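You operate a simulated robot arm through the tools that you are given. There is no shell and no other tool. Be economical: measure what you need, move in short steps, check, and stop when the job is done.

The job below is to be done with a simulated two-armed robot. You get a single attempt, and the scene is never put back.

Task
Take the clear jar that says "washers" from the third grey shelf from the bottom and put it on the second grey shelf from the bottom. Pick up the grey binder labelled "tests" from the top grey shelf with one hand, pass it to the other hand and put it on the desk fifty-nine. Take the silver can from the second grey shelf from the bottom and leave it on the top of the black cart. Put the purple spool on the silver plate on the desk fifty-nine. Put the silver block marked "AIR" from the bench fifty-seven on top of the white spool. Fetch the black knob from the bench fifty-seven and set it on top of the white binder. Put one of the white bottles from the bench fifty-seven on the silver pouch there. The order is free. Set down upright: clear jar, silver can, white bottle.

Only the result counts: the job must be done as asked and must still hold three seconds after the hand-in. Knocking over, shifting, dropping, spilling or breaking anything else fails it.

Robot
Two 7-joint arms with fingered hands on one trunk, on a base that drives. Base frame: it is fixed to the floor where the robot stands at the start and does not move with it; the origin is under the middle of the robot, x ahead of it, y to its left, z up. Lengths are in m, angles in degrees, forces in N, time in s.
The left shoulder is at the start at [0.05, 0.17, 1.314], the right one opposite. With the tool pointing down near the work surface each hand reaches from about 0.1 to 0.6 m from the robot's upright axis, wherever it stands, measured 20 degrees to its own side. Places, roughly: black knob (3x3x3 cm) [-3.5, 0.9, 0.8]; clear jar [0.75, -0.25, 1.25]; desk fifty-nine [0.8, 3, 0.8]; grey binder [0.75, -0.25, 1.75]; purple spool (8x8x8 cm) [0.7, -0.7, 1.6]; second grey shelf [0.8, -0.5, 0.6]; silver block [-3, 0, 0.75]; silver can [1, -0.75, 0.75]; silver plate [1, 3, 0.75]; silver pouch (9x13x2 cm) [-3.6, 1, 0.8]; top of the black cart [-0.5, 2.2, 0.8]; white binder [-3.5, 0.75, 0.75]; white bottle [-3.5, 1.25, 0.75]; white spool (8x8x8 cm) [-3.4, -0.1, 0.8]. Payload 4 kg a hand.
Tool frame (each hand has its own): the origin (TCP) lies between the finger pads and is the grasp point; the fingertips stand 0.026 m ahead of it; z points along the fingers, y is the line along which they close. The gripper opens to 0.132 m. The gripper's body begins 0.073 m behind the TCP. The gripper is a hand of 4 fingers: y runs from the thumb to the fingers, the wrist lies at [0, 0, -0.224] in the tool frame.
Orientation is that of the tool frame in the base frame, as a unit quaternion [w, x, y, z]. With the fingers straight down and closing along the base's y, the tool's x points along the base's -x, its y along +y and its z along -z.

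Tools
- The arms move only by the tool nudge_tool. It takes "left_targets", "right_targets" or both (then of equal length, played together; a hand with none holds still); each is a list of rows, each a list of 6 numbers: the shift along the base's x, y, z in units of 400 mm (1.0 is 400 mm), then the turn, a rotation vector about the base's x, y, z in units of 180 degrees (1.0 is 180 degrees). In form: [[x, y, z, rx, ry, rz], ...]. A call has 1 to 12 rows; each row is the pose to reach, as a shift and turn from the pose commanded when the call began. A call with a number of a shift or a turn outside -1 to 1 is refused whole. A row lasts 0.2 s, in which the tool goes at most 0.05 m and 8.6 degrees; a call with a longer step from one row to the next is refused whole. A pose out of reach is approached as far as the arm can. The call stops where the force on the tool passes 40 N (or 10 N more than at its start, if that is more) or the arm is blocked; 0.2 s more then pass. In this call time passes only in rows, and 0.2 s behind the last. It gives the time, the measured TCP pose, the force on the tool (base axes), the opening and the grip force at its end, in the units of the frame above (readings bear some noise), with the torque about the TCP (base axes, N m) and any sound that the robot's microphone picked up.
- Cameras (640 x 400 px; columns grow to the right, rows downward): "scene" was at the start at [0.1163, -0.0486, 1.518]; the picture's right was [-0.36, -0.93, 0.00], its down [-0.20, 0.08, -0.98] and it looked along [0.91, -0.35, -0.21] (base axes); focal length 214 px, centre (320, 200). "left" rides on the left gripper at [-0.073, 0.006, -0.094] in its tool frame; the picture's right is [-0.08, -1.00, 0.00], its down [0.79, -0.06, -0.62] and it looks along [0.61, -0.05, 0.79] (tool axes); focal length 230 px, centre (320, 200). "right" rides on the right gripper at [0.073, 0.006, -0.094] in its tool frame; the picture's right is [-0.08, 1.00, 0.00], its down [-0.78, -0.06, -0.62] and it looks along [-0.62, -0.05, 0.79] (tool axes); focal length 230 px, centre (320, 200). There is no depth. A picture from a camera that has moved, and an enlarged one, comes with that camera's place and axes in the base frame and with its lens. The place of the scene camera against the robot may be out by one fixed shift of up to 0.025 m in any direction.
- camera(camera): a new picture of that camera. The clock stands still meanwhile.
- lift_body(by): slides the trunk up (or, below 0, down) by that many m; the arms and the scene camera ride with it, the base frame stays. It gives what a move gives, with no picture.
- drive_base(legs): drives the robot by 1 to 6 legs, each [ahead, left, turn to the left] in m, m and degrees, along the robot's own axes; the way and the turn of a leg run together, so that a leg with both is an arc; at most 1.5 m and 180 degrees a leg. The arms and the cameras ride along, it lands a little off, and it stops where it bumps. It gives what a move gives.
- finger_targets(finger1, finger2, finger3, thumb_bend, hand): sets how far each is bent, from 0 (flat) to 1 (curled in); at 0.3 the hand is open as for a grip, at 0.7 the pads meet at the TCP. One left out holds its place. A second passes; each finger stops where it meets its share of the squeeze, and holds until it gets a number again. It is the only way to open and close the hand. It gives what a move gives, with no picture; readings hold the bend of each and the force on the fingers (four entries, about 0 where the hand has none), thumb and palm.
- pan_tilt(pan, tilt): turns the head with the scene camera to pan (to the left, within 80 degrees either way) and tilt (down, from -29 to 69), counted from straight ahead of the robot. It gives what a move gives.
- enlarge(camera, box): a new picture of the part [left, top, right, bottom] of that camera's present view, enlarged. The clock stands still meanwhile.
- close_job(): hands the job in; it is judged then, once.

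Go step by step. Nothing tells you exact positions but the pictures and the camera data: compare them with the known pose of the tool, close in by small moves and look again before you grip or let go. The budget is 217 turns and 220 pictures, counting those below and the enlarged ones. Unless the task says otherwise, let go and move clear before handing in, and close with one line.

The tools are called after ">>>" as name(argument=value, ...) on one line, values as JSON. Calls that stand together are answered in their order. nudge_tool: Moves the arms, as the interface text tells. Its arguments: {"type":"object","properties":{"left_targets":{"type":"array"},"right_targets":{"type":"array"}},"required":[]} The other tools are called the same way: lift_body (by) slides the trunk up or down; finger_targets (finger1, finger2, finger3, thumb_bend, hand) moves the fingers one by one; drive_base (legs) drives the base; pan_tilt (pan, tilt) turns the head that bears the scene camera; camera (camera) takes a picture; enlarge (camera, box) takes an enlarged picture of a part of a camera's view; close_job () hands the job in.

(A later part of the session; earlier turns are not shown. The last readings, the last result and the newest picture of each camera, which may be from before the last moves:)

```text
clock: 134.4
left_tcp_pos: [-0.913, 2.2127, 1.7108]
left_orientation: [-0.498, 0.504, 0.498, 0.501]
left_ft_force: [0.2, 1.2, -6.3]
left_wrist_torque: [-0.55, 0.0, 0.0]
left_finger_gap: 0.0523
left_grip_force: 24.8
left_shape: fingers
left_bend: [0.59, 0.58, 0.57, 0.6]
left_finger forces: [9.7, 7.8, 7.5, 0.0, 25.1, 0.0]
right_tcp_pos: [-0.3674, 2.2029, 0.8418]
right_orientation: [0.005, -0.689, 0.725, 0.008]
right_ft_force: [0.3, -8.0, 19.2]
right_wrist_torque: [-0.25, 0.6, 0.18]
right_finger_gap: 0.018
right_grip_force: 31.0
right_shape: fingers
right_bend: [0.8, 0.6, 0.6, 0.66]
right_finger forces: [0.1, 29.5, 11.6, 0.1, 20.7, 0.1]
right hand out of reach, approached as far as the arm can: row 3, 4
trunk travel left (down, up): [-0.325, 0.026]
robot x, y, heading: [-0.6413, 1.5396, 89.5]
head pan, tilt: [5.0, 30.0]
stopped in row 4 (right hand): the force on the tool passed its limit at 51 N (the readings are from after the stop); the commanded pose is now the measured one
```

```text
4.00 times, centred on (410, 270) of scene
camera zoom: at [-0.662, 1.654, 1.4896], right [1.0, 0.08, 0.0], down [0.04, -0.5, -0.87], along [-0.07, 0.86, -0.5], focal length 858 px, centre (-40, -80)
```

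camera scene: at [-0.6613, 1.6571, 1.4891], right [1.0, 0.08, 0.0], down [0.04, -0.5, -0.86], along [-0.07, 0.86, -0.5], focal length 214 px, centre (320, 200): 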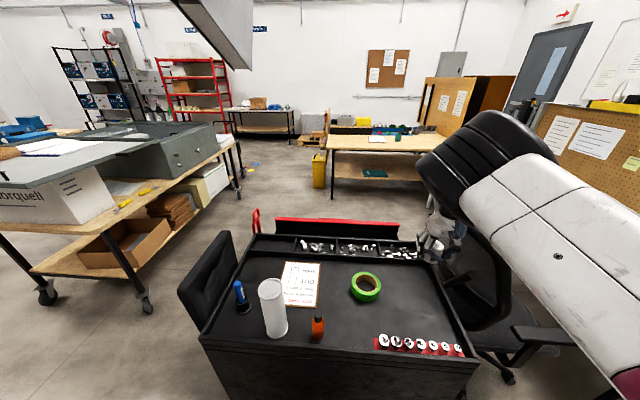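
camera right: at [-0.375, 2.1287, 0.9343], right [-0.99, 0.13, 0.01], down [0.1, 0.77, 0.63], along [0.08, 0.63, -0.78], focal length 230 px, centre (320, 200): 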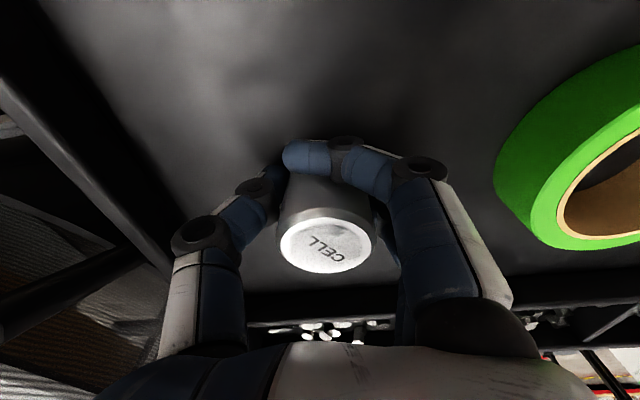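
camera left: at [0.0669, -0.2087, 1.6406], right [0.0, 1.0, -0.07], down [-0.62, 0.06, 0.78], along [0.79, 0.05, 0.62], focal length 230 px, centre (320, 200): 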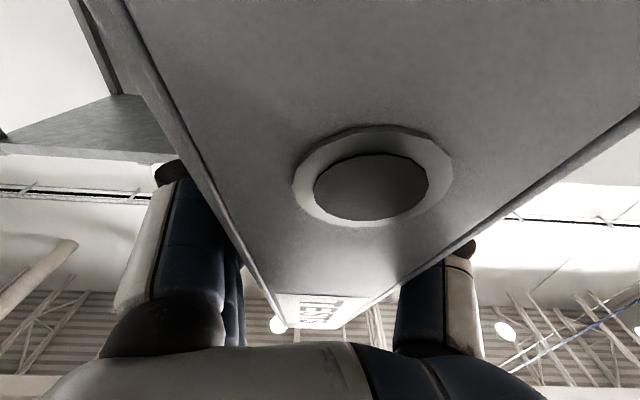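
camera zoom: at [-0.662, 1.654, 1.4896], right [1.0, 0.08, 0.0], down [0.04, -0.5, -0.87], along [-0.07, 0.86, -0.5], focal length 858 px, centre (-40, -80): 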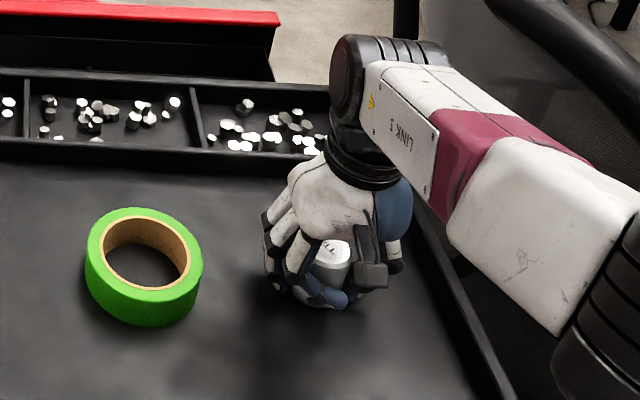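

The can has touched down in the tray. I relieve the pressure by a few millimetres and open the hand.

>>> nudge_tool(right_targets=[[0, 0, 0.006, 0, 0, 0]])

>>> finger_targets(hand="right", finger1=0.45, finger2=0.45, finger3=0.45, thumb_bend=0.45)

>>> camera(camera="right")

```text
clock: 134.8
left_tcp_pos: [-0.9125, 2.2137, 1.7126]
left_orientation: [-0.497, 0.503, 0.497, 0.502]
left_ft_force: [0.1, -0.4, -5.9]
left_wrist_torque: [-0.52, -0.03, 0.03]
left_finger_gap: 0.0524
left_grip_force: 24.7
left_shape: fingers
left_bend: [0.59, 0.58, 0.57, 0.6]
left_finger forces: [9.7, 7.9, 7.4, 0.1, 25.2, 0.0]
right_tcp_pos: [-0.3667, 2.203, 0.8406]
right_orientation: [0.003, -0.689, 0.725, 0.007]
right_ft_force: [1.2, -1.4, 7.1]
right_wrist_torque: [-0.04, 0.17, 0.0]
right_finger_gap: 0.0181
right_grip_force: 24.1
right_shape: fingers
right_bend: [0.8, 0.6, 0.6, 0.66]
right_finger forces: [0.1, 18.0, 10.5, 0.0, 19.6, 0.0]
trunk travel left (down, up): [-0.325, 0.026]
robot x, y, heading: [-0.6466, 1.5384, 89.6]
head pan, tilt: [5.0, 30.0]
```

```text
clock: 135.8
left_tcp_pos: [-0.9137, 2.2118, 1.7152]
left_orientation: [-0.499, 0.503, 0.497, 0.501]
left_ft_force: [-0.2, -0.1, -7.0]
left_wrist_torque: [-0.55, -0.02, 0.01]
left_finger_gap: 0.0522
left_grip_force: 25.0
left_shape: fingers
left_bend: [0.59, 0.58, 0.57, 0.6]
left_finger forces: [9.6, 7.9, 7.4, 0.0, 25.2, 0.0]
right_tcp_pos: [-0.3665, 2.203, 0.8421]
right_orientation: [0.004, -0.689, 0.725, 0.006]
right_ft_force: [5.9, 0.9, 16.2]
right_wrist_torque: [-0.34, 0.46, 0.06]
right_finger_gap: 0.0771
right_grip_force: 8.5
right_shape: fingers
right_bend: [0.54, 0.45, 0.45, 0.45]
right_finger forces: [15.6, 0.0, 0.0, 0.0, 0.8, 0.0]
trunk travel left (down, up): [-0.325, 0.026]
robot x, y, heading: [-0.644, 1.5362, 89.9]
head pan, tilt: [5.0, 30.0]
```

```text
117 pictures are left
camera right: at [-0.3745, 2.1292, 0.9355], right [-0.99, 0.13, 0.01], down [0.1, 0.77, 0.63], along [0.08, 0.62, -0.78], focal length 230 px, centre (320, 200)
```

right: 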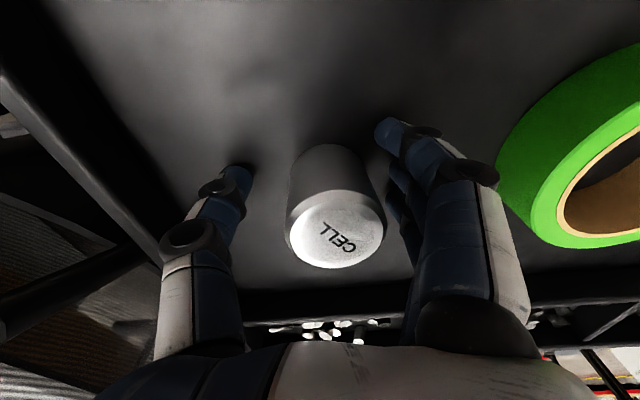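

The can stands free on the tray. I raise the hand straight up.

>>> nudge_tool(right_targets=[[0, 0, 0.04, 0, 0, 0], [0, 0, 0.1, 0, 0, 0], [0, 0, 0.2, 0, 0, 0], [0, 0, 0.32, 0, 0, 0], [0, -0.05, 0.44, 0, 0, 0], [0, -0.1, 0.56, 0, 0, 0]])

>>> camera(camera="scene")

>>> camera(camera="right")

```text
refused: row 5 steps farther than a row can; nothing moved
```

```text
116 pictures are left
camera scene: at [-0.6614, 1.654, 1.4895], right [1.0, 0.08, 0.0], down [0.04, -0.5, -0.87], along [-0.07, 0.86, -0.5], focal length 214 px, centre (320, 200)
```

scene: 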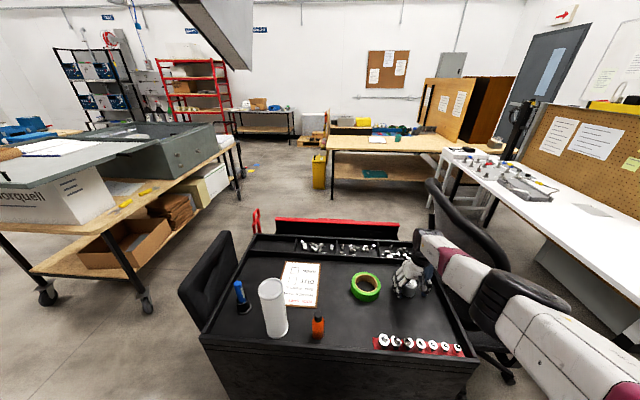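

```text
115 pictures are left
camera right: at [-0.3745, 2.1292, 0.9355], right [-0.99, 0.13, 0.01], down [0.1, 0.77, 0.63], along [0.08, 0.62, -0.78], focal length 230 px, centre (320, 200)
```

right: 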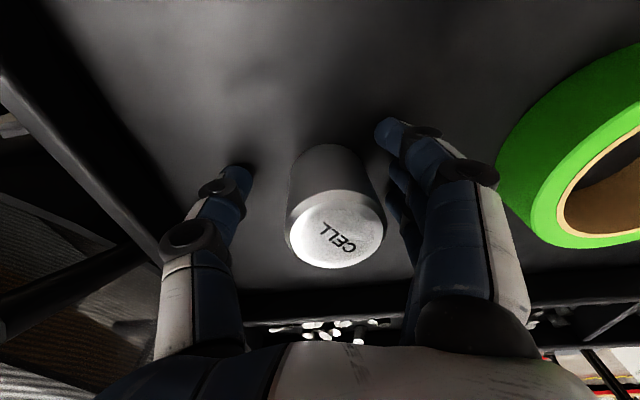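

That move had too long a step and was refused, so I repeat it with shorter ones.

>>> nudge_tool(right_targets=[[0, 0, 0.04, 0, 0, 0], [0, 0, 0.12, 0, 0, 0], [0, 0, 0.22, 0, 0, 0], [0, 0, 0.32, 0, 0, 0], [0, 0, 0.42, 0, 0, 0], [0, 0, 0.52, 0, 0, 0], [0, -0.05, 0.62, 0, 0, 0]])

>>> camera(camera="right")

>>> pan_tilt(pan=-50, tilt=20)

>>> camera(camera="scene")

```text
clock: 137.4
left_tcp_pos: [-0.9132, 2.2138, 1.7141]
left_orientation: [-0.499, 0.504, 0.497, 0.501]
left_ft_force: [0.7, -0.4, -6.2]
left_wrist_torque: [-0.5, -0.01, 0.01]
left_finger_gap: 0.0523
left_grip_force: 25.5
left_shape: fingers
left_bend: [0.59, 0.58, 0.57, 0.6]
left_finger forces: [9.7, 8.0, 7.5, 0.0, 25.2, 0.0]
right_tcp_pos: [-0.3657, 2.2512, 1.092]
right_orientation: [0.003, -0.689, 0.725, 0.006]
right_ft_force: [-0.2, 0.3, -0.2]
right_wrist_torque: [-0.01, 0.04, 0.02]
right_finger_gap: 0.0866
right_grip_force: 0.1
right_shape: fingers
right_bend: [0.45, 0.45, 0.45, 0.45]
right_finger forces: [0.1, 0.0, 0.1, 0.1, 0.0, 0.0]
right hand out of reach, approached as far as the arm can: row 1, 2, 3, 4, 5, 6, 7
trunk travel left (down, up): [-0.325, 0.026]
robot x, y, heading: [-0.6451, 1.5356, 89.6]
head pan, tilt: [5.0, 30.0]
```

```text
114 pictures are left
camera right: at [-0.3736, 2.1781, 1.1844], right [-0.99, 0.13, 0.01], down [0.1, 0.77, 0.63], along [0.08, 0.62, -0.78], focal length 230 px, centre (320, 200)
```

right: 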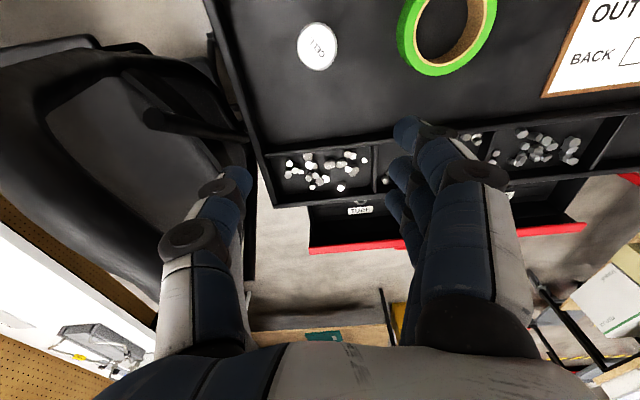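

```text
clock: 138.6
left_tcp_pos: [-0.9132, 2.2143, 1.714]
left_orientation: [-0.498, 0.504, 0.497, 0.501]
left_ft_force: [0.1, 0.9, -6.6]
left_wrist_torque: [-0.54, -0.03, 0.0]
left_finger_gap: 0.0521
left_grip_force: 24.5
left_shape: fingers
left_bend: [0.59, 0.58, 0.57, 0.6]
left_finger forces: [9.7, 8.0, 7.5, 0.0, 25.2, 0.0]
right_tcp_pos: [-0.3651, 2.2516, 1.0895]
right_orientation: [0.003, -0.689, 0.724, 0.007]
right_ft_force: [0.0, -0.4, -0.4]
right_wrist_torque: [-0.02, 0.01, -0.01]
right_finger_gap: 0.087
right_grip_force: 0.0
right_shape: fingers
right_bend: [0.45, 0.45, 0.45, 0.45]
right_finger forces: [0.1, 0.0, 0.0, 0.1, 0.1, 0.0]
trunk travel left (down, up): [-0.325, 0.026]
robot x, y, heading: [-0.6424, 1.5408, 90.0]
head pan, tilt: [-50.0, 20.0]
```

```text
113 pictures are left
camera scene: at [-0.5825, 1.625, 1.5054], right [0.64, -0.77, 0.0], down [-0.26, -0.22, -0.94], along [0.72, 0.6, -0.34], focal length 214 px, centre (320, 200)
```

scene: 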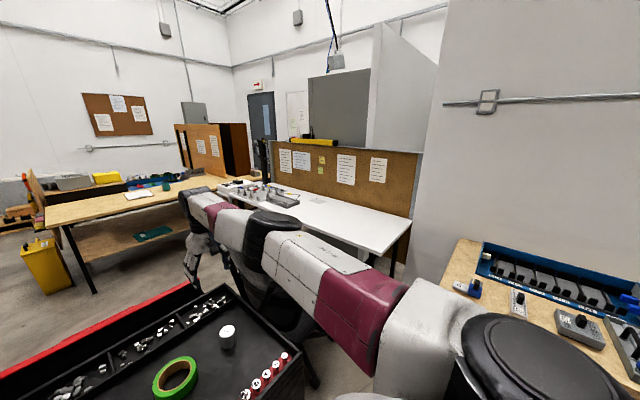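

The can stands upright in the cart tray. The white desk lies behind the chair, so I drive around the cart's far side: left, forward, then right.

>>> drive_base(legs=[[0, 0.95, 0], [1.45, 0, 0], [0.2, 0, 0]])

>>> pan_tilt(pan=-70, tilt=25)

>>> camera(camera="scene")

```text
clock: 155.3
left_tcp_pos: [-1.8659, 3.8771, 1.7137]
left_orientation: [0.501, -0.5, -0.5, -0.498]
left_ft_force: [-1.0, 0.9, -7.0]
left_wrist_torque: [-0.51, -0.02, 0.0]
left_finger_gap: 0.0523
left_grip_force: 25.3
left_shape: fingers
left_bend: [0.59, 0.58, 0.57, 0.6]
left_finger forces: [9.7, 7.9, 7.5, 0.1, 25.1, 0.1]
right_tcp_pos: [-1.3176, 3.9225, 1.0904]
right_orientation: [0.003, -0.693, 0.721, 0.007]
right_ft_force: [-0.4, 0.4, -0.6]
right_wrist_torque: [0.0, 0.0, 0.01]
right_finger_gap: 0.0869
right_grip_force: 0.0
right_shape: fingers
right_bend: [0.45, 0.45, 0.45, 0.45]
right_finger forces: [0.1, 0.1, 0.1, 0.0, 0.0, 0.0]
trunk travel left (down, up): [-0.325, 0.026]
robot x, y, heading: [-1.5821, 3.2052, 90.4]
head pan, tilt: [-50.0, 20.0]
```

```text
clock: 156.1
left_tcp_pos: [-1.8657, 3.8768, 1.7138]
left_orientation: [0.502, -0.501, -0.5, -0.497]
left_ft_force: [0.1, -0.9, -7.2]
left_wrist_torque: [-0.57, -0.05, -0.01]
left_finger_gap: 0.0521
left_grip_force: 24.5
left_shape: fingers
left_bend: [0.59, 0.58, 0.57, 0.6]
left_finger forces: [9.7, 7.9, 7.5, 0.0, 25.2, 0.0]
right_tcp_pos: [-1.3172, 3.9218, 1.0911]
right_orientation: [0.004, -0.693, 0.721, 0.006]
right_ft_force: [0.2, 0.4, 0.1]
right_wrist_torque: [0.03, 0.03, -0.01]
right_finger_gap: 0.0865
right_grip_force: 0.0
right_shape: fingers
right_bend: [0.45, 0.45, 0.45, 0.45]
right_finger forces: [0.0, 0.1, 0.0, 0.0, 0.0, 0.0]
trunk travel left (down, up): [-0.325, 0.026]
robot x, y, heading: [-1.5871, 3.2069, 90.5]
head pan, tilt: [-70.0, 25.0]
```

```text
112 pictures are left
camera scene: at [-1.5111, 3.2638, 1.4974], right [0.35, -0.94, 0.0], down [-0.4, -0.15, -0.91], along [0.85, 0.32, -0.42], focal length 214 px, centre (320, 200)
```

scene: 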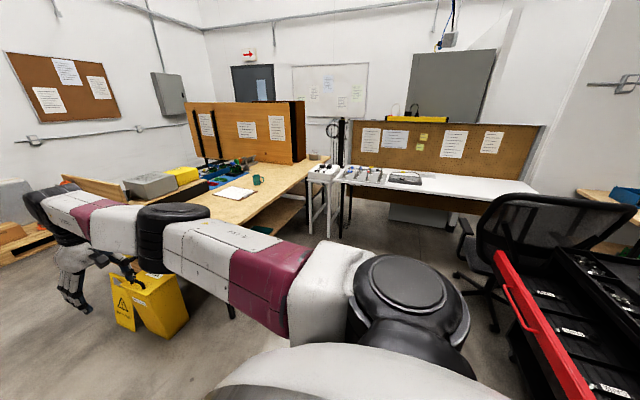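

The white desk runs from y ≈2.1 to 3.8 with its front edge near x 0.45. I zoom in on its surface.

>>> enlarge(camera="scene", box=[300, 140, 560, 240])

>>> drive_base(legs=[[0, -1.3, 0], [0, 0, -90]])

>>> pan_tilt(pan=0, tilt=30)

>>> camera(camera="scene")

```text
2.46 times, centred on (430, 190) of scene
camera zoom: at [-1.5111, 3.2638, 1.4974], right [0.35, -0.94, 0.0], down [-0.4, -0.15, -0.91], along [0.85, 0.32, -0.42], focal length 528 px, centre (49, 225)
```

zoom: 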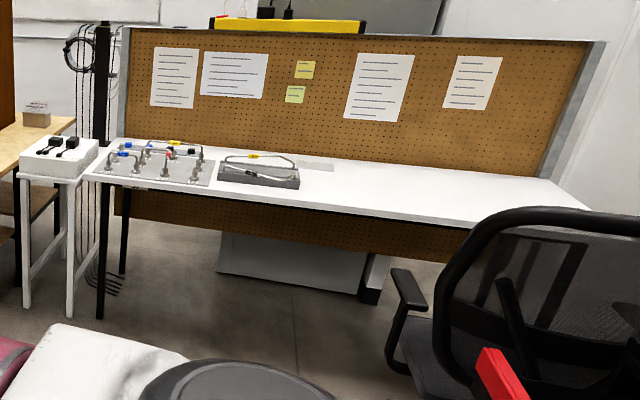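

```text
clock: 171.5
left_tcp_pos: [0.3695, 3.5264, 1.7143]
left_orientation: [-0.016, 0.708, 0.014, 0.706]
left_ft_force: [0.6, 0.4, -7.1]
left_wrist_torque: [-0.06, 0.53, 0.01]
left_finger_gap: 0.0524
left_grip_force: 24.2
left_shape: fingers
left_bend: [0.59, 0.58, 0.57, 0.6]
left_finger forces: [9.2, 7.6, 7.4, 0.1, 24.6, 0.0]
right_tcp_pos: [0.4378, 2.9801, 1.0904]
right_orientation: [0.006, 0.0, 1.0, 0.003]
right_ft_force: [-0.6, 0.1, -0.2]
right_wrist_torque: [0.01, 0.06, 0.02]
right_finger_gap: 0.0872
right_grip_force: 0.0
right_shape: fingers
right_bend: [0.45, 0.45, 0.45, 0.45]
right_finger forces: [0.0, 0.1, 0.0, 0.0, 0.0, 0.1]
trunk travel left (down, up): [-0.325, 0.026]
robot x, y, heading: [-0.2842, 3.2213, 2.8]
head pan, tilt: [-70.0, 25.0]
```

```text
clock: 172.9
left_tcp_pos: [0.3709, 3.526, 1.7123]
left_orientation: [-0.017, 0.708, 0.015, 0.706]
left_ft_force: [0.0, -0.2, -6.7]
left_wrist_torque: [-0.02, 0.57, 0.03]
left_finger_gap: 0.052
left_grip_force: 24.6
left_shape: fingers
left_bend: [0.59, 0.58, 0.57, 0.6]
left_finger forces: [9.3, 7.7, 7.4, 0.1, 24.5, 0.0]
right_tcp_pos: [0.4375, 2.9798, 1.0902]
right_orientation: [0.007, -0.002, 1.0, 0.003]
right_ft_force: [0.0, -0.6, 1.2]
right_wrist_torque: [-0.01, -0.01, -0.02]
right_finger_gap: 0.0868
right_grip_force: 0.1
right_shape: fingers
right_bend: [0.45, 0.45, 0.45, 0.45]
right_finger forces: [0.1, 0.0, 0.0, 0.0, 0.1, 0.0]
trunk travel left (down, up): [-0.325, 0.026]
robot x, y, heading: [-0.2855, 3.222, 3.0]
head pan, tilt: [0.0, 30.0]
```

```text
110 pictures are left
camera scene: at [-0.1688, 3.2121, 1.4893], right [0.05, -1.0, 0.0], down [-0.5, -0.02, -0.87], along [0.86, 0.04, -0.5], focal length 214 px, centre (320, 200)
```

scene: 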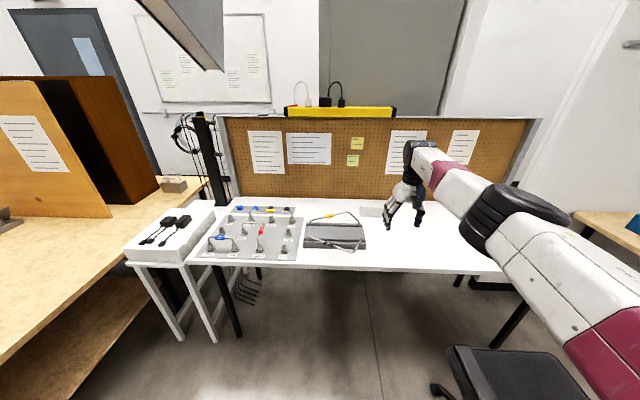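

The thin silver plate lies at the back of the white desk. For the hand-over I lower the binder in front of the chest with the left hand, yawed inward, and raise the right hand so that it can take the top edge from above.

>>> drive_base(legs=[[-0.1, 0, -3]])

>>> nudge_tool(left_targets=[[-0.05, -0.04, -0.1, 0, 0, -0.015], [-0.1, -0.08, -0.2, 0, 0, -0.03], [-0.15, -0.12, -0.3, 0, 0, -0.045], [-0.2, -0.16, -0.4, 0, 0, -0.06], [-0.25, -0.2, -0.5, 0, 0, -0.075], [-0.3, -0.24, -0.6, 0, 0, -0.09], [-0.35, -0.28, -0.7, 0, 0, -0.105], [-0.4, -0.32, -0.8, 0, 0, -0.12]], right_targets=[[-0.08, 0, 0.08, 0, 0, 0], [-0.16, 0, 0.16, 0, 0, 0], [-0.24, 0, 0.24, 0, 0, 0], [-0.32, 0, 0.32, 0, 0, 0], [-0.4, 0, 0.4, 0, 0, 0], [-0.48, 0, 0.48, 0, 0, 0], [-0.56, 0, 0.56, 0, 0, 0], [-0.6, 0, 0.64, 0, 0, 0]])

>>> camera(camera="scene")

```text
clock: 174.0
left_tcp_pos: [0.2847, 3.4912, 1.7127]
left_orientation: [0.002, 0.708, -0.005, 0.706]
left_ft_force: [-0.6, 0.6, -7.0]
left_wrist_torque: [-0.03, 0.57, -0.03]
left_finger_gap: 0.0521
left_grip_force: 23.9
left_shape: fingers
left_bend: [0.59, 0.58, 0.57, 0.6]
left_finger forces: [9.3, 7.8, 7.4, 0.0, 24.5, 0.1]
right_tcp_pos: [0.324, 2.9424, 1.0919]
right_orientation: [0.007, 0.025, 1.0, 0.002]
right_ft_force: [-0.6, -0.3, 0.4]
right_wrist_torque: [0.0, 0.04, -0.03]
right_finger_gap: 0.0866
right_grip_force: 0.0
right_shape: fingers
right_bend: [0.45, 0.45, 0.45, 0.45]
right_finger forces: [0.0, 0.0, 0.1, 0.0, 0.0, 0.1]
trunk travel left (down, up): [-0.325, 0.026]
robot x, y, heading: [-0.3897, 3.2165, -0.3]
head pan, tilt: [0.0, 30.0]
```

```text
clock: 175.8
left_tcp_pos: [0.1248, 3.3619, 1.3892]
left_orientation: [0.134, 0.696, -0.136, 0.692]
left_ft_force: [-0.8, 1.5, -9.8]
left_wrist_torque: [0.22, 0.52, 0.07]
left_finger_gap: 0.0524
left_grip_force: 25.3
left_shape: fingers
left_bend: [0.58, 0.57, 0.57, 0.6]
left_finger forces: [8.0, 8.4, 8.3, 0.0, 25.2, 0.0]
right_tcp_pos: [0.2569, 2.9383, 1.3794]
right_orientation: [0.005, 0.024, 1.0, 0.002]
right_ft_force: [-0.9, 0.2, -0.1]
right_wrist_torque: [0.0, 0.02, 0.01]
right_finger_gap: 0.0869
right_grip_force: 0.0
right_shape: fingers
right_bend: [0.45, 0.45, 0.45, 0.45]
right_finger forces: [0.1, 0.0, 0.0, 0.1, 0.0, 0.1]
right hand out of reach, approached as far as the arm can: row 1, 2, 3, 4, 5, 6, 7, 8
trunk travel left (down, up): [-0.325, 0.026]
robot x, y, heading: [-0.3903, 3.2177, -0.3]
head pan, tilt: [0.0, 30.0]
```

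```text
109 pictures are left
camera scene: at [-0.2689, 3.2043, 1.4891], right [0.0, -1.0, 0.0], down [-0.5, 0.0, -0.87], along [0.87, 0.0, -0.5], focal length 214 px, centre (320, 200)
```

scene: 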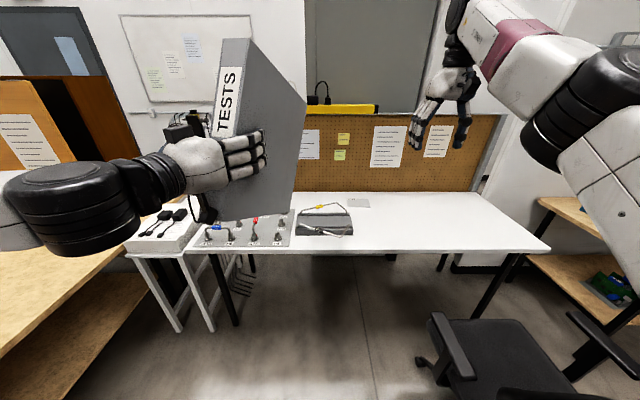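

The binder is held upright and steady. I lower it further and a little more inward.

>>> nudge_tool(left_targets=[[-0.03, -0.03, -0.1, 0, 0, -0.01], [-0.06, -0.06, -0.2, 0, 0, -0.02], [-0.09, -0.09, -0.3, 0, 0, -0.03], [-0.12, -0.12, -0.4, 0, 0, -0.045], [-0.15, -0.15, -0.5, 0, 0, -0.06], [-0.16, -0.16, -0.6, 0, 0, -0.07]])

>>> camera(camera="scene")

>>> camera(camera="right")

```text
clock: 177.2
left_tcp_pos: [0.0903, 3.2971, 1.2273]
left_orientation: [0.221, 0.689, -0.238, 0.648]
left_ft_force: [-0.2, -1.2, -7.1]
left_wrist_torque: [0.27, 0.49, 0.0]
left_finger_gap: 0.052
left_grip_force: 24.5
left_shape: fingers
left_bend: [0.58, 0.58, 0.57, 0.6]
left_finger forces: [7.8, 8.2, 8.5, 0.0, 23.8, 0.0]
left hand out of reach, approached as far as the arm can: row 1, 2, 3, 4, 5, 6
right_tcp_pos: [0.2574, 2.9353, 1.3781]
right_orientation: [0.006, 0.024, 1.0, 0.003]
right_ft_force: [0.2, 0.1, -1.2]
right_wrist_torque: [0.03, 0.01, -0.02]
right_finger_gap: 0.0868
right_grip_force: 0.1
right_shape: fingers
right_bend: [0.45, 0.45, 0.45, 0.45]
right_finger forces: [0.0, 0.0, 0.1, 0.1, 0.1, 0.0]
trunk travel left (down, up): [-0.325, 0.026]
robot x, y, heading: [-0.3892, 3.2167, -0.2]
head pan, tilt: [0.0, 30.0]
```

```text
108 pictures are left
camera scene: at [-0.2693, 3.201, 1.4894], right [0.0, -1.0, 0.0], down [-0.5, 0.0, -0.87], along [0.87, 0.0, -0.5], focal length 214 px, centre (320, 200)
```

scene: 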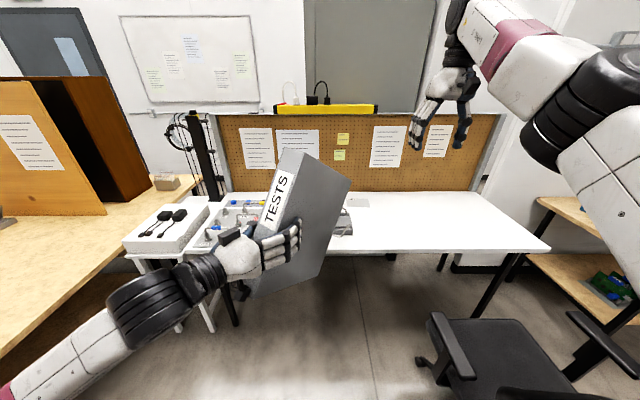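

```text
107 pictures are left
camera right: at [0.1833, 2.9442, 1.4717], right [0.13, 0.99, 0.01], down [0.77, -0.1, 0.63], along [0.62, -0.07, -0.78], focal length 230 px, centre (320, 200)
```

right: 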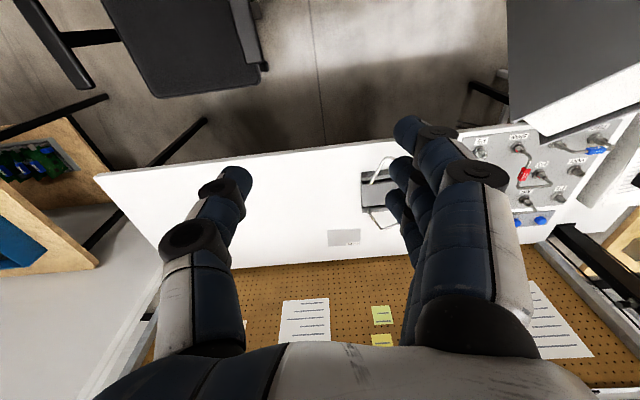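

The binder plane is yawed about 38° and its top edge is at z ≈1.385. I try to bring it a bit lower while rolling the right hand to match its plane.

>>> nudge_tool(left_targets=[[0.03, 0.03, -0.06, 0, 0, 0], [0.06, 0.06, -0.12, 0, 0, 0], [0.1, 0.1, -0.2, 0, 0, 0], [0.12, 0.12, -0.28, 0, 0, 0], [0.12, 0.12, -0.36, 0, 0, 0]], right_targets=[[0, 0, 0.02, 0, 0, -0.04], [0, 0, 0.04, 0, 0, -0.08], [0, 0.02, 0.06, 0, 0, -0.12], [0, 0.04, 0.08, 0, 0, -0.16], [0, 0.06, 0.1, 0, 0, -0.195]])

>>> camera(camera="scene")

```text
clock: 178.4
left_tcp_pos: [0.1482, 3.3481, 1.0784]
left_orientation: [0.224, 0.69, -0.239, 0.645]
left_ft_force: [0.1, -0.3, -6.3]
left_wrist_torque: [0.27, 0.45, -0.01]
left_finger_gap: 0.0522
left_grip_force: 24.1
left_shape: fingers
left_bend: [0.58, 0.58, 0.57, 0.6]
left_finger forces: [7.5, 8.0, 8.5, 0.0, 24.2, 0.0]
left hand out of reach, approached as far as the arm can: row 1, 2, 3, 4, 5
right_tcp_pos: [0.2447, 2.9789, 1.4084]
right_orientation: [0.008, 0.326, 0.945, -0.001]
right_ft_force: [0.9, 0.1, -0.5]
right_wrist_torque: [-0.1, 0.02, 0.01]
right_finger_gap: 0.0865
right_grip_force: 0.1
right_shape: fingers
right_bend: [0.45, 0.45, 0.45, 0.45]
right_finger forces: [0.0, 0.1, 0.0, 0.0, 0.0, 0.0]
right hand out of reach, approached as far as the arm can: row 2, 3, 4, 5
trunk travel left (down, up): [-0.325, 0.026]
robot x, y, heading: [-0.3898, 3.2194, -0.3]
head pan, tilt: [0.0, 30.0]
```

```text
106 pictures are left
camera scene: at [-0.2685, 3.2062, 1.4893], right [0.0, -1.0, 0.0], down [-0.5, 0.0, -0.87], along [0.87, 0.0, -0.5], focal length 214 px, centre (320, 200)
```

scene: 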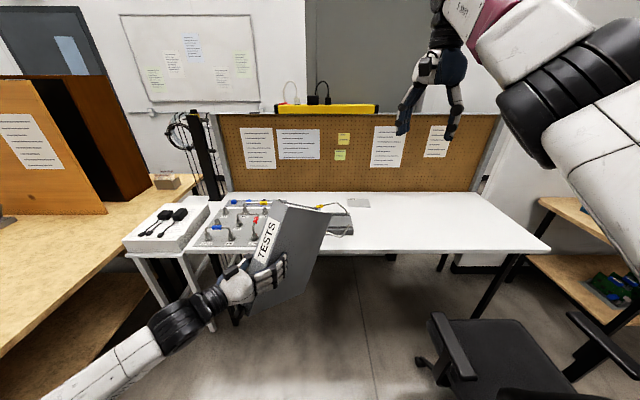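

The binder is lower now, with its top edge at z ≈1.234. I bring it slightly toward the centre and move the right hand over its top edge.

>>> nudge_tool(left_targets=[[-0.04, -0.05, 0, 0, 0, 0], [-0.08, -0.1, 0, 0, 0, 0], [-0.125, -0.15, 0, 0, 0, 0], [-0.125, -0.15, 0, 0, 0, 0], [-0.125, -0.15, 0, 0, 0, 0], [-0.125, -0.15, 0, 0, 0, 0], [-0.125, -0.15, 0, 0, 0, 0]], right_targets=[[-0.04, 0.1, -0.02, 0, 0, 0], [-0.08, 0.2, -0.05, 0, 0, 0], [-0.12, 0.3, -0.08, 0, 0, 0], [-0.16, 0.4, -0.1, 0, 0, 0], [-0.2, 0.5, -0.12, 0, 0, 0], [-0.24, 0.6, -0.14, 0, 0, 0], [-0.27, 0.695, -0.18, 0, 0, 0]])

>>> camera(camera="right")

>>> camera(camera="scene")

```text
clock: 180.2
left_tcp_pos: [0.1224, 3.285, 1.071]
left_orientation: [0.23, 0.691, -0.247, 0.639]
left_ft_force: [-0.2, -1.1, -6.6]
left_wrist_torque: [0.34, 0.44, 0.0]
left_finger_gap: 0.0522
left_grip_force: 24.7
left_shape: fingers
left_bend: [0.58, 0.58, 0.57, 0.6]
left_finger forces: [8.1, 8.0, 8.8, 0.0, 24.5, 0.0]
left hand out of reach, approached as far as the arm can: row 1, 2, 3, 4, 5, 6, 7
right_tcp_pos: [0.1408, 3.205, 1.3505]
right_orientation: [-0.016, 0.349, 0.936, 0.049]
right_ft_force: [-0.6, 0.1, 0.6]
right_wrist_torque: [0.03, 0.04, 0.0]
right_finger_gap: 0.0873
right_grip_force: 0.0
right_shape: fingers
right_bend: [0.45, 0.45, 0.45, 0.45]
right_finger forces: [0.1, 0.0, 0.1, 0.0, 0.0, 0.0]
right hand out of reach, approached as far as the arm can: row 1, 2, 7
trunk travel left (down, up): [-0.325, 0.026]
robot x, y, heading: [-0.3885, 3.2212, -0.4]
head pan, tilt: [0.0, 30.0]
stopped in row 7 (right hand): the arm was blocked; the commanded pose is now the measured one
```

```text
105 pictures are left
camera right: at [0.0899, 3.248, 1.4503], right [0.71, 0.7, 0.07], down [0.55, -0.62, 0.56], along [0.44, -0.36, -0.83], focal length 230 px, centre (320, 200)
```

right: 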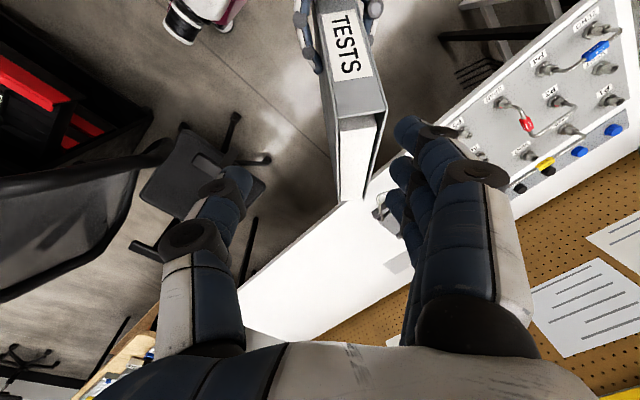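

```text
104 pictures are left
camera scene: at [-0.2682, 3.2019, 1.4892], right [0.0, -1.0, 0.0], down [-0.5, 0.0, -0.87], along [0.87, 0.0, -0.5], focal length 214 px, centre (320, 200)
```

scene: 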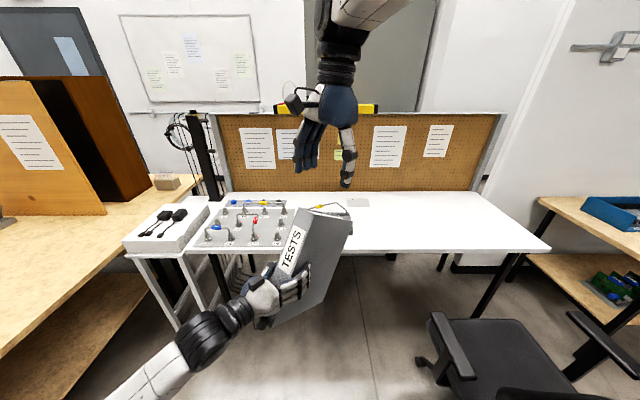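

The view shows that the binder has pitched about 35° nose-down in the left hand. Its uppermost corner is at about [0.167, 3.248, 1.228] and its weight hangs just below that corner, a good place for the right hand. I move above it.

>>> nudge_tool(right_targets=[[0.05, 0.03, -0.01, 0, 0, 0], [0.1, 0.075, -0.04, 0.02, 0, 0], [0.1, 0.075, -0.08, 0.03, 0, 0]])

>>> camera(camera="right")

>>> camera(camera="scene")

```text
clock: 181.2
left_tcp_pos: [0.1235, 3.2837, 1.0704]
left_orientation: [0.231, 0.691, -0.248, 0.639]
left_ft_force: [0.8, 0.2, -6.3]
left_wrist_torque: [0.33, 0.43, -0.03]
left_finger_gap: 0.0523
left_grip_force: 24.7
left_shape: fingers
left_bend: [0.58, 0.58, 0.57, 0.6]
left_finger forces: [8.1, 8.0, 8.8, 0.0, 24.6, 0.0]
right_tcp_pos: [0.1923, 3.2096, 1.3399]
right_orientation: [-0.038, 0.37, 0.92, 0.125]
right_ft_force: [-0.2, -0.1, -0.2]
right_wrist_torque: [0.01, 0.03, -0.02]
right_finger_gap: 0.0869
right_grip_force: 0.0
right_shape: fingers
right_bend: [0.45, 0.45, 0.45, 0.45]
right_finger forces: [0.0, 0.1, 0.0, 0.0, 0.0, 0.0]
trunk travel left (down, up): [-0.325, 0.026]
robot x, y, heading: [-0.389, 3.2191, 0.1]
head pan, tilt: [0.0, 30.0]
stopped in row 3 (right hand): the arm was blocked; the commanded pose is now the measured one
```

```text
103 pictures are left
camera right: at [0.1415, 3.2386, 1.4443], right [0.74, 0.64, 0.19], down [0.51, -0.73, 0.46], along [0.43, -0.24, -0.87], focal length 230 px, centre (320, 200)
```

right: 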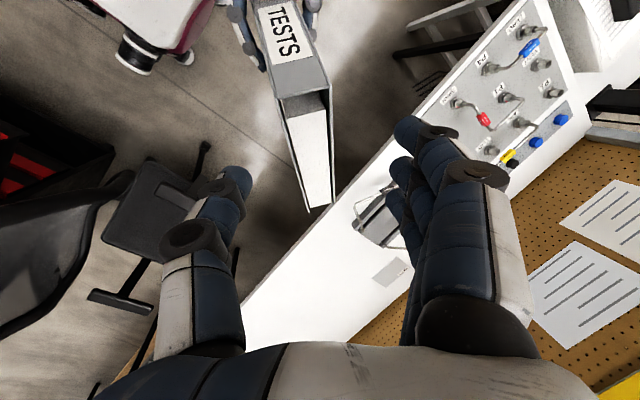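

```text
102 pictures are left
camera scene: at [-0.2689, 3.2031, 1.4893], right [0.0, -1.0, 0.0], down [-0.5, 0.0, -0.87], along [0.87, 0.0, -0.5], focal length 214 px, centre (320, 200)
```

scene: 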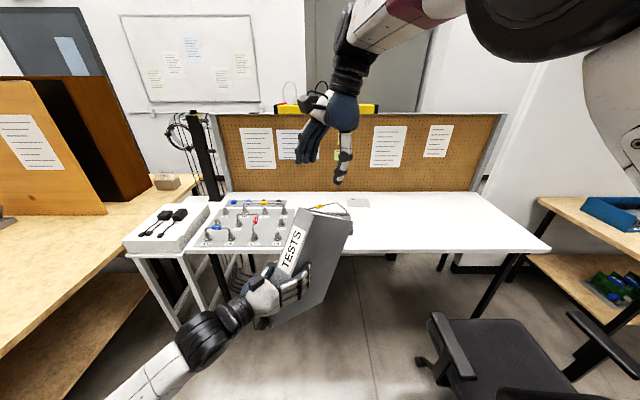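

The right arm jams so high and so far inward. I take it back out to its own side, lower the binder 13 cm, and will come in again at a lower height.

>>> nudge_tool(left_targets=[[0, 0, -0.06, 0, 0, 0], [0, 0, -0.12, 0, 0, 0], [0, 0, -0.18, 0, 0, 0], [0, 0, -0.24, 0, 0, 0], [0, 0, -0.32, 0, 0, 0]], right_targets=[[0, -0.08, 0, -0.017, 0.001, 0.005], [0, -0.16, -0.02, -0.034, 0.002, 0.01], [0, -0.24, -0.08, -0.05, 0.002, 0.014], [0, -0.32, -0.14, -0.067, 0.003, 0.019], [0, -0.4, -0.2, -0.084, 0.004, 0.024]])

>>> nudge_tool(right_targets=[[-0.03, 0, -0.1, 0, 0, 0], [-0.03, 0.05, -0.18, 0, 0, 0], [-0.03, 0.12, -0.2, 0, 0, 0]])

>>> camera(camera="right")

>>> camera(camera="scene")

```text
clock: 182.4
left_tcp_pos: [0.123, 3.2834, 0.9451]
left_orientation: [0.232, 0.688, -0.248, 0.641]
left_ft_force: [0.7, 0.2, -7.4]
left_wrist_torque: [0.33, 0.45, -0.01]
left_finger_gap: 0.0524
left_grip_force: 25.0
left_shape: fingers
left_bend: [0.58, 0.58, 0.57, 0.6]
left_finger forces: [8.0, 8.0, 8.7, 0.0, 24.6, 0.0]
right_tcp_pos: [0.1925, 3.0322, 1.2698]
right_orientation: [-0.004, 0.355, 0.934, 0.027]
right_ft_force: [-0.8, 0.1, 0.1]
right_wrist_torque: [0.0, 0.03, -0.01]
right_finger_gap: 0.0868
right_grip_force: 0.0
right_shape: fingers
right_bend: [0.45, 0.45, 0.45, 0.45]
right_finger forces: [0.0, 0.0, 0.1, 0.1, 0.0, 0.0]
trunk travel left (down, up): [-0.325, 0.026]
robot x, y, heading: [-0.3885, 3.2197, -0.2]
head pan, tilt: [0.0, 30.0]
```

```text
clock: 183.2
left_tcp_pos: [0.1236, 3.2827, 0.9452]
left_orientation: [0.231, 0.689, -0.248, 0.641]
left_ft_force: [1.5, 0.1, -7.1]
left_wrist_torque: [0.3, 0.46, 0.02]
left_finger_gap: 0.0523
left_grip_force: 24.6
left_shape: fingers
left_bend: [0.58, 0.58, 0.57, 0.6]
left_finger forces: [8.1, 8.0, 8.7, 0.1, 24.6, 0.0]
right_tcp_pos: [0.1838, 3.0783, 1.1798]
right_orientation: [-0.013, 0.361, 0.932, 0.02]
right_ft_force: [0.1, -0.4, 0.7]
right_wrist_torque: [0.0, -0.01, -0.01]
right_finger_gap: 0.0872
right_grip_force: 0.0
right_shape: fingers
right_bend: [0.45, 0.45, 0.45, 0.45]
right_finger forces: [0.1, 0.0, 0.1, 0.1, 0.0, 0.0]
trunk travel left (down, up): [-0.325, 0.026]
robot x, y, heading: [-0.3917, 3.2172, -0.5]
head pan, tilt: [0.0, 30.0]
```

```text
101 pictures are left
camera right: at [0.1351, 3.1282, 1.2775], right [0.73, 0.68, 0.03], down [0.54, -0.6, 0.58], along [0.42, -0.41, -0.81], focal length 230 px, centre (320, 200)
```

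right: 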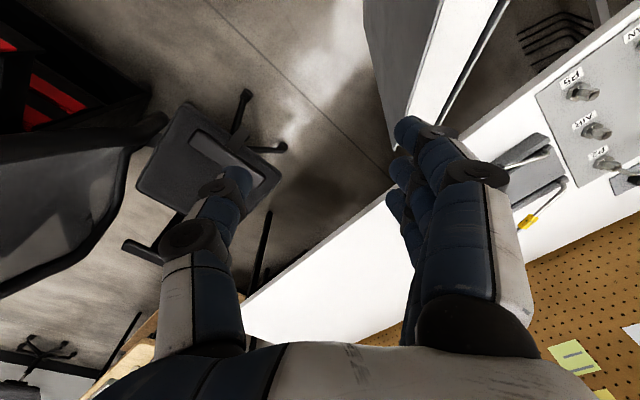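

```text
100 pictures are left
camera scene: at [-0.2693, 3.2036, 1.4894], right [0.0, -1.0, 0.0], down [-0.5, 0.0, -0.87], along [0.87, 0.0, -0.5], focal length 214 px, centre (320, 200)
```

scene: 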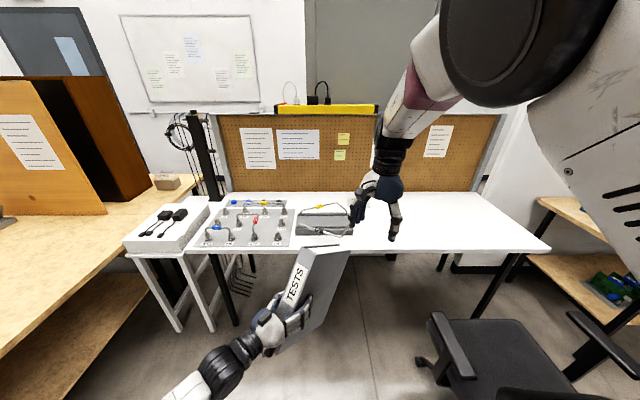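

The corner is now at z ≈1.10, under fingertip height. I move the right hand over it at this lower level.

>>> nudge_tool(right_targets=[[0, 0.1, 0.01, 0, 0, 0], [0, 0.2, 0.01, 0, 0, 0], [0, 0.3, 0.01, 0, 0, 0], [0, 0.385, 0.0, 0, 0, 0]])

>>> camera(camera="right")

```text
clock: 184.4
left_tcp_pos: [0.1213, 3.2829, 0.9433]
left_orientation: [0.232, 0.69, -0.249, 0.639]
left_ft_force: [-0.4, -0.1, -6.3]
left_wrist_torque: [0.34, 0.43, -0.02]
left_finger_gap: 0.0522
left_grip_force: 24.5
left_shape: fingers
left_bend: [0.58, 0.58, 0.57, 0.6]
left_finger forces: [8.1, 7.9, 8.7, 0.0, 24.6, 0.0]
right_tcp_pos: [0.1864, 3.1789, 1.1965]
right_orientation: [-0.023, 0.366, 0.929, 0.045]
right_ft_force: [0.2, 0.0, 0.1]
right_wrist_torque: [0.02, 0.02, 0.01]
right_finger_gap: 0.0874
right_grip_force: 0.0
right_shape: fingers
right_bend: [0.45, 0.45, 0.45, 0.45]
right_finger forces: [0.0, 0.1, 0.0, 0.1, 0.1, 0.0]
right hand out of reach, approached as far as the arm can: row 3, 4
trunk travel left (down, up): [-0.325, 0.026]
robot x, y, heading: [-0.3865, 3.2186, -0.5]
head pan, tilt: [0.0, 30.0]
stopped in row 4 (right hand): the arm was blocked; the commanded pose is now the measured one
```

```text
99 pictures are left
camera right: at [0.1386, 3.2235, 1.2961], right [0.74, 0.67, 0.06], down [0.54, -0.64, 0.55], along [0.41, -0.37, -0.83], focal length 230 px, centre (320, 200)
```

right: 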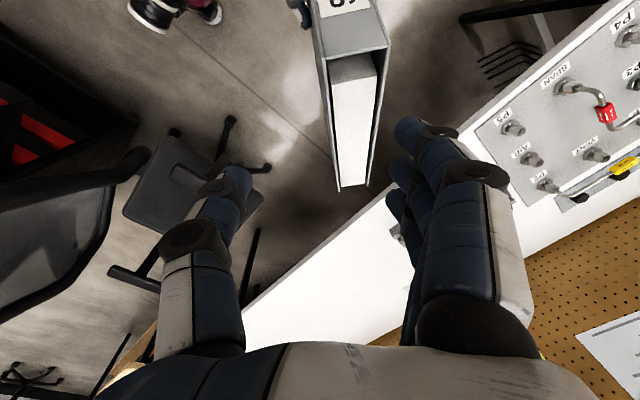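

The right hand stops a bit short of the corner. The middle of the binder's top edge, at about [0.232, 3.193], is within reach and would let the binder hang level, so I move there.

>>> nudge_tool(right_targets=[[0.06, 0.01, -0.03, 0, 0, 0], [0.12, 0.035, -0.08, 0, 0, 0]])

>>> camera(camera="right")

>>> camera(camera="scene")

```text
clock: 185.2
left_tcp_pos: [0.1223, 3.2836, 0.9425]
left_orientation: [0.231, 0.691, -0.248, 0.639]
left_ft_force: [0.9, -1.4, -6.1]
left_wrist_torque: [0.33, 0.44, -0.02]
left_finger_gap: 0.0522
left_grip_force: 24.9
left_shape: fingers
left_bend: [0.58, 0.58, 0.57, 0.6]
left_finger forces: [8.1, 7.9, 8.7, 0.0, 24.6, 0.1]
right_tcp_pos: [0.2499, 3.162, 1.1821]
right_orientation: [-0.025, 0.396, 0.915, 0.071]
right_ft_force: [0.2, -0.1, -0.8]
right_wrist_torque: [0.01, 0.01, 0.02]
right_finger_gap: 0.0874
right_grip_force: 0.1
right_shape: fingers
right_bend: [0.45, 0.45, 0.45, 0.45]
right_finger forces: [0.0, 0.0, 0.0, 0.1, 0.0, 0.1]
trunk travel left (down, up): [-0.325, 0.026]
robot x, y, heading: [-0.3886, 3.2202, -0.3]
head pan, tilt: [0.0, 30.0]
stopped in row 2 (right hand): the arm was blocked; the commanded pose is now the measured one
```

```text
98 pictures are left
camera right: at [0.203, 3.2049, 1.2829], right [0.78, 0.62, 0.1], down [0.49, -0.7, 0.52], along [0.39, -0.36, -0.85], focal length 230 px, centre (320, 200)
```

right: 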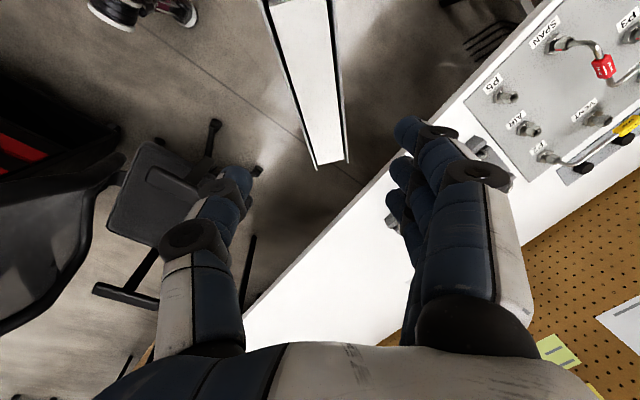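

```text
97 pictures are left
camera scene: at [-0.2698, 3.2026, 1.4894], right [0.0, -1.0, 0.0], down [-0.5, 0.0, -0.87], along [0.87, 0.0, -0.5], focal length 214 px, centre (320, 200)
```

scene: 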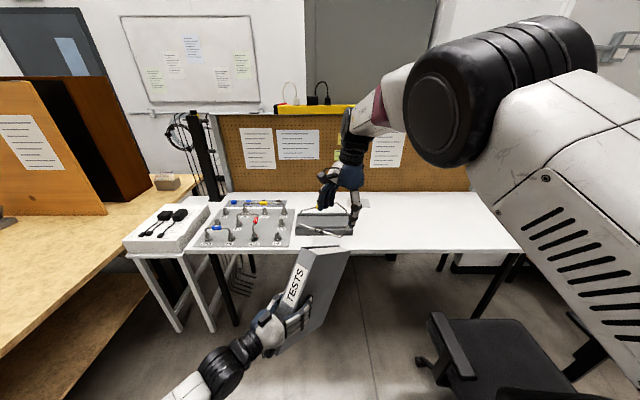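

The right arm stops here, so I bring the binder to it with a small left-hand shift.

>>> nudge_tool(left_targets=[[0.03, -0.05, 0, 0, 0, 0], [0.06, -0.1, 0, 0, 0, -0.02]])

>>> camera(camera="right")

```text
clock: 185.8
left_tcp_pos: [0.1475, 3.2428, 0.9456]
left_orientation: [0.251, 0.681, -0.269, 0.633]
left_ft_force: [0.8, -0.9, -6.4]
left_wrist_torque: [0.33, 0.38, 0.01]
left_finger_gap: 0.0523
left_grip_force: 24.5
left_shape: fingers
left_bend: [0.58, 0.58, 0.57, 0.6]
left_finger forces: [8.1, 8.0, 8.7, 0.1, 24.3, 0.0]
right_tcp_pos: [0.2513, 3.1637, 1.1804]
right_orientation: [-0.026, 0.396, 0.915, 0.071]
right_ft_force: [0.5, 0.2, -0.2]
right_wrist_torque: [0.0, 0.03, 0.0]
right_finger_gap: 0.0873
right_grip_force: 0.1
right_shape: fingers
right_bend: [0.45, 0.45, 0.45, 0.45]
right_finger forces: [0.0, 0.1, 0.0, 0.1, 0.1, 0.0]
trunk travel left (down, up): [-0.325, 0.026]
robot x, y, heading: [-0.3907, 3.211, 0.0]
head pan, tilt: [0.0, 30.0]
```

```text
96 pictures are left
camera right: at [0.2043, 3.2061, 1.2822], right [0.78, 0.62, 0.1], down [0.49, -0.7, 0.52], along [0.39, -0.36, -0.85], focal length 230 px, centre (320, 200)
```

right: 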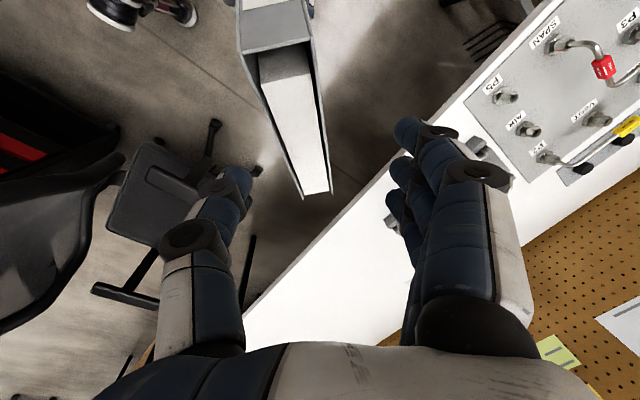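

The binder plane now nearly passes through the right hand, about 1 cm off centre. I correct that and lower the hand over the top edge.

>>> nudge_tool(right_targets=[[-0.01, -0.01, -0.08, -0.016, 0, 0.006], [-0.018, -0.02, -0.16, -0.032, 0, 0.012], [-0.018, -0.02, -0.24, -0.048, 0, 0.02]])

>>> camera(camera="right")

```text
clock: 186.8
left_tcp_pos: [0.1457, 3.2441, 0.9451]
left_orientation: [0.25, 0.683, -0.269, 0.631]
left_ft_force: [0.3, 0.0, -6.0]
left_wrist_torque: [0.35, 0.41, 0.03]
left_finger_gap: 0.0523
left_grip_force: 24.6
left_shape: fingers
left_bend: [0.58, 0.58, 0.57, 0.6]
left_finger forces: [8.0, 8.0, 8.7, 0.0, 24.5, 0.0]
right_tcp_pos: [0.2562, 3.1208, 1.0987]
right_orientation: [0.0, 0.4, 0.916, 0.022]
right_ft_force: [0.1, 0.1, -0.9]
right_wrist_torque: [0.01, 0.02, -0.01]
right_finger_gap: 0.0872
right_grip_force: 0.1
right_shape: fingers
right_bend: [0.45, 0.45, 0.45, 0.45]
right_finger forces: [0.0, 0.0, 0.1, 0.0, 0.0, 0.1]
trunk travel left (down, up): [-0.325, 0.026]
robot x, y, heading: [-0.3932, 3.2209, -0.1]
head pan, tilt: [0.0, 30.0]
stopped in row 3 (right hand): the arm was blocked; the commanded pose is now the measured one
```

```text
95 pictures are left
camera right: at [0.2091, 3.1752, 1.1936], right [0.78, 0.62, 0.04], down [0.48, -0.64, 0.6], along [0.4, -0.45, -0.8], focal length 230 px, centre (320, 200)
```

right: 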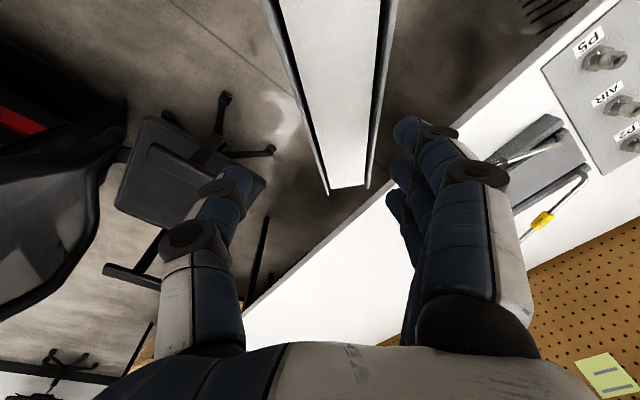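

The hand drifted out a little and is now vertical. I shift the binder 1.7 cm to centre it and then lower straight down.

>>> nudge_tool(left_targets=[[-0.03, -0.035, 0, 0, 0, 0], [-0.03, -0.035, 0, 0, 0, 0], [-0.03, -0.035, 0, 0, 0, 0]], right_targets=[[0, 0, 0, 0, 0, 0], [0, 0, -0.06, 0, 0, 0], [0, 0, -0.12, 0, 0, 0]])

>>> camera(camera="right")

```text
clock: 187.8
left_tcp_pos: [0.1346, 3.2287, 0.9456]
left_orientation: [0.252, 0.683, -0.27, 0.63]
left_ft_force: [-0.2, -0.9, -6.8]
left_wrist_torque: [0.32, 0.45, -0.04]
left_finger_gap: 0.0522
left_grip_force: 24.7
left_shape: fingers
left_bend: [0.58, 0.58, 0.57, 0.6]
left_finger forces: [8.1, 8.0, 8.7, 0.0, 24.6, 0.1]
right_tcp_pos: [0.2661, 3.0862, 1.0598]
right_orientation: [-0.001, 0.432, 0.901, 0.039]
right_ft_force: [0.3, -0.6, 0.0]
right_wrist_torque: [-0.02, -0.04, 0.02]
right_finger_gap: 0.0874
right_grip_force: 0.0
right_shape: fingers
right_bend: [0.45, 0.45, 0.45, 0.45]
right_finger forces: [0.0, 0.0, 0.0, 0.0, 0.0, 0.0]
trunk travel left (down, up): [-0.325, 0.026]
robot x, y, heading: [-0.3892, 3.2194, -0.1]
head pan, tilt: [0.0, 30.0]
stopped in row 3 (right hand): the arm was blocked; the commanded pose is now the measured one
```

```text
94 pictures are left
camera right: at [0.223, 3.1402, 1.1571], right [0.83, 0.56, 0.07], down [0.42, -0.69, 0.58], along [0.37, -0.45, -0.81], focal length 230 px, centre (320, 200)
```

right: 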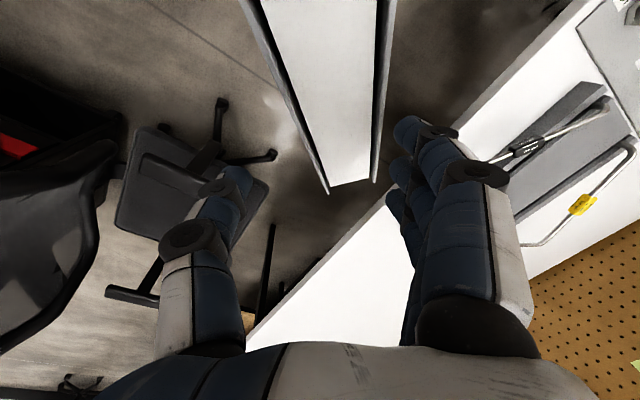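

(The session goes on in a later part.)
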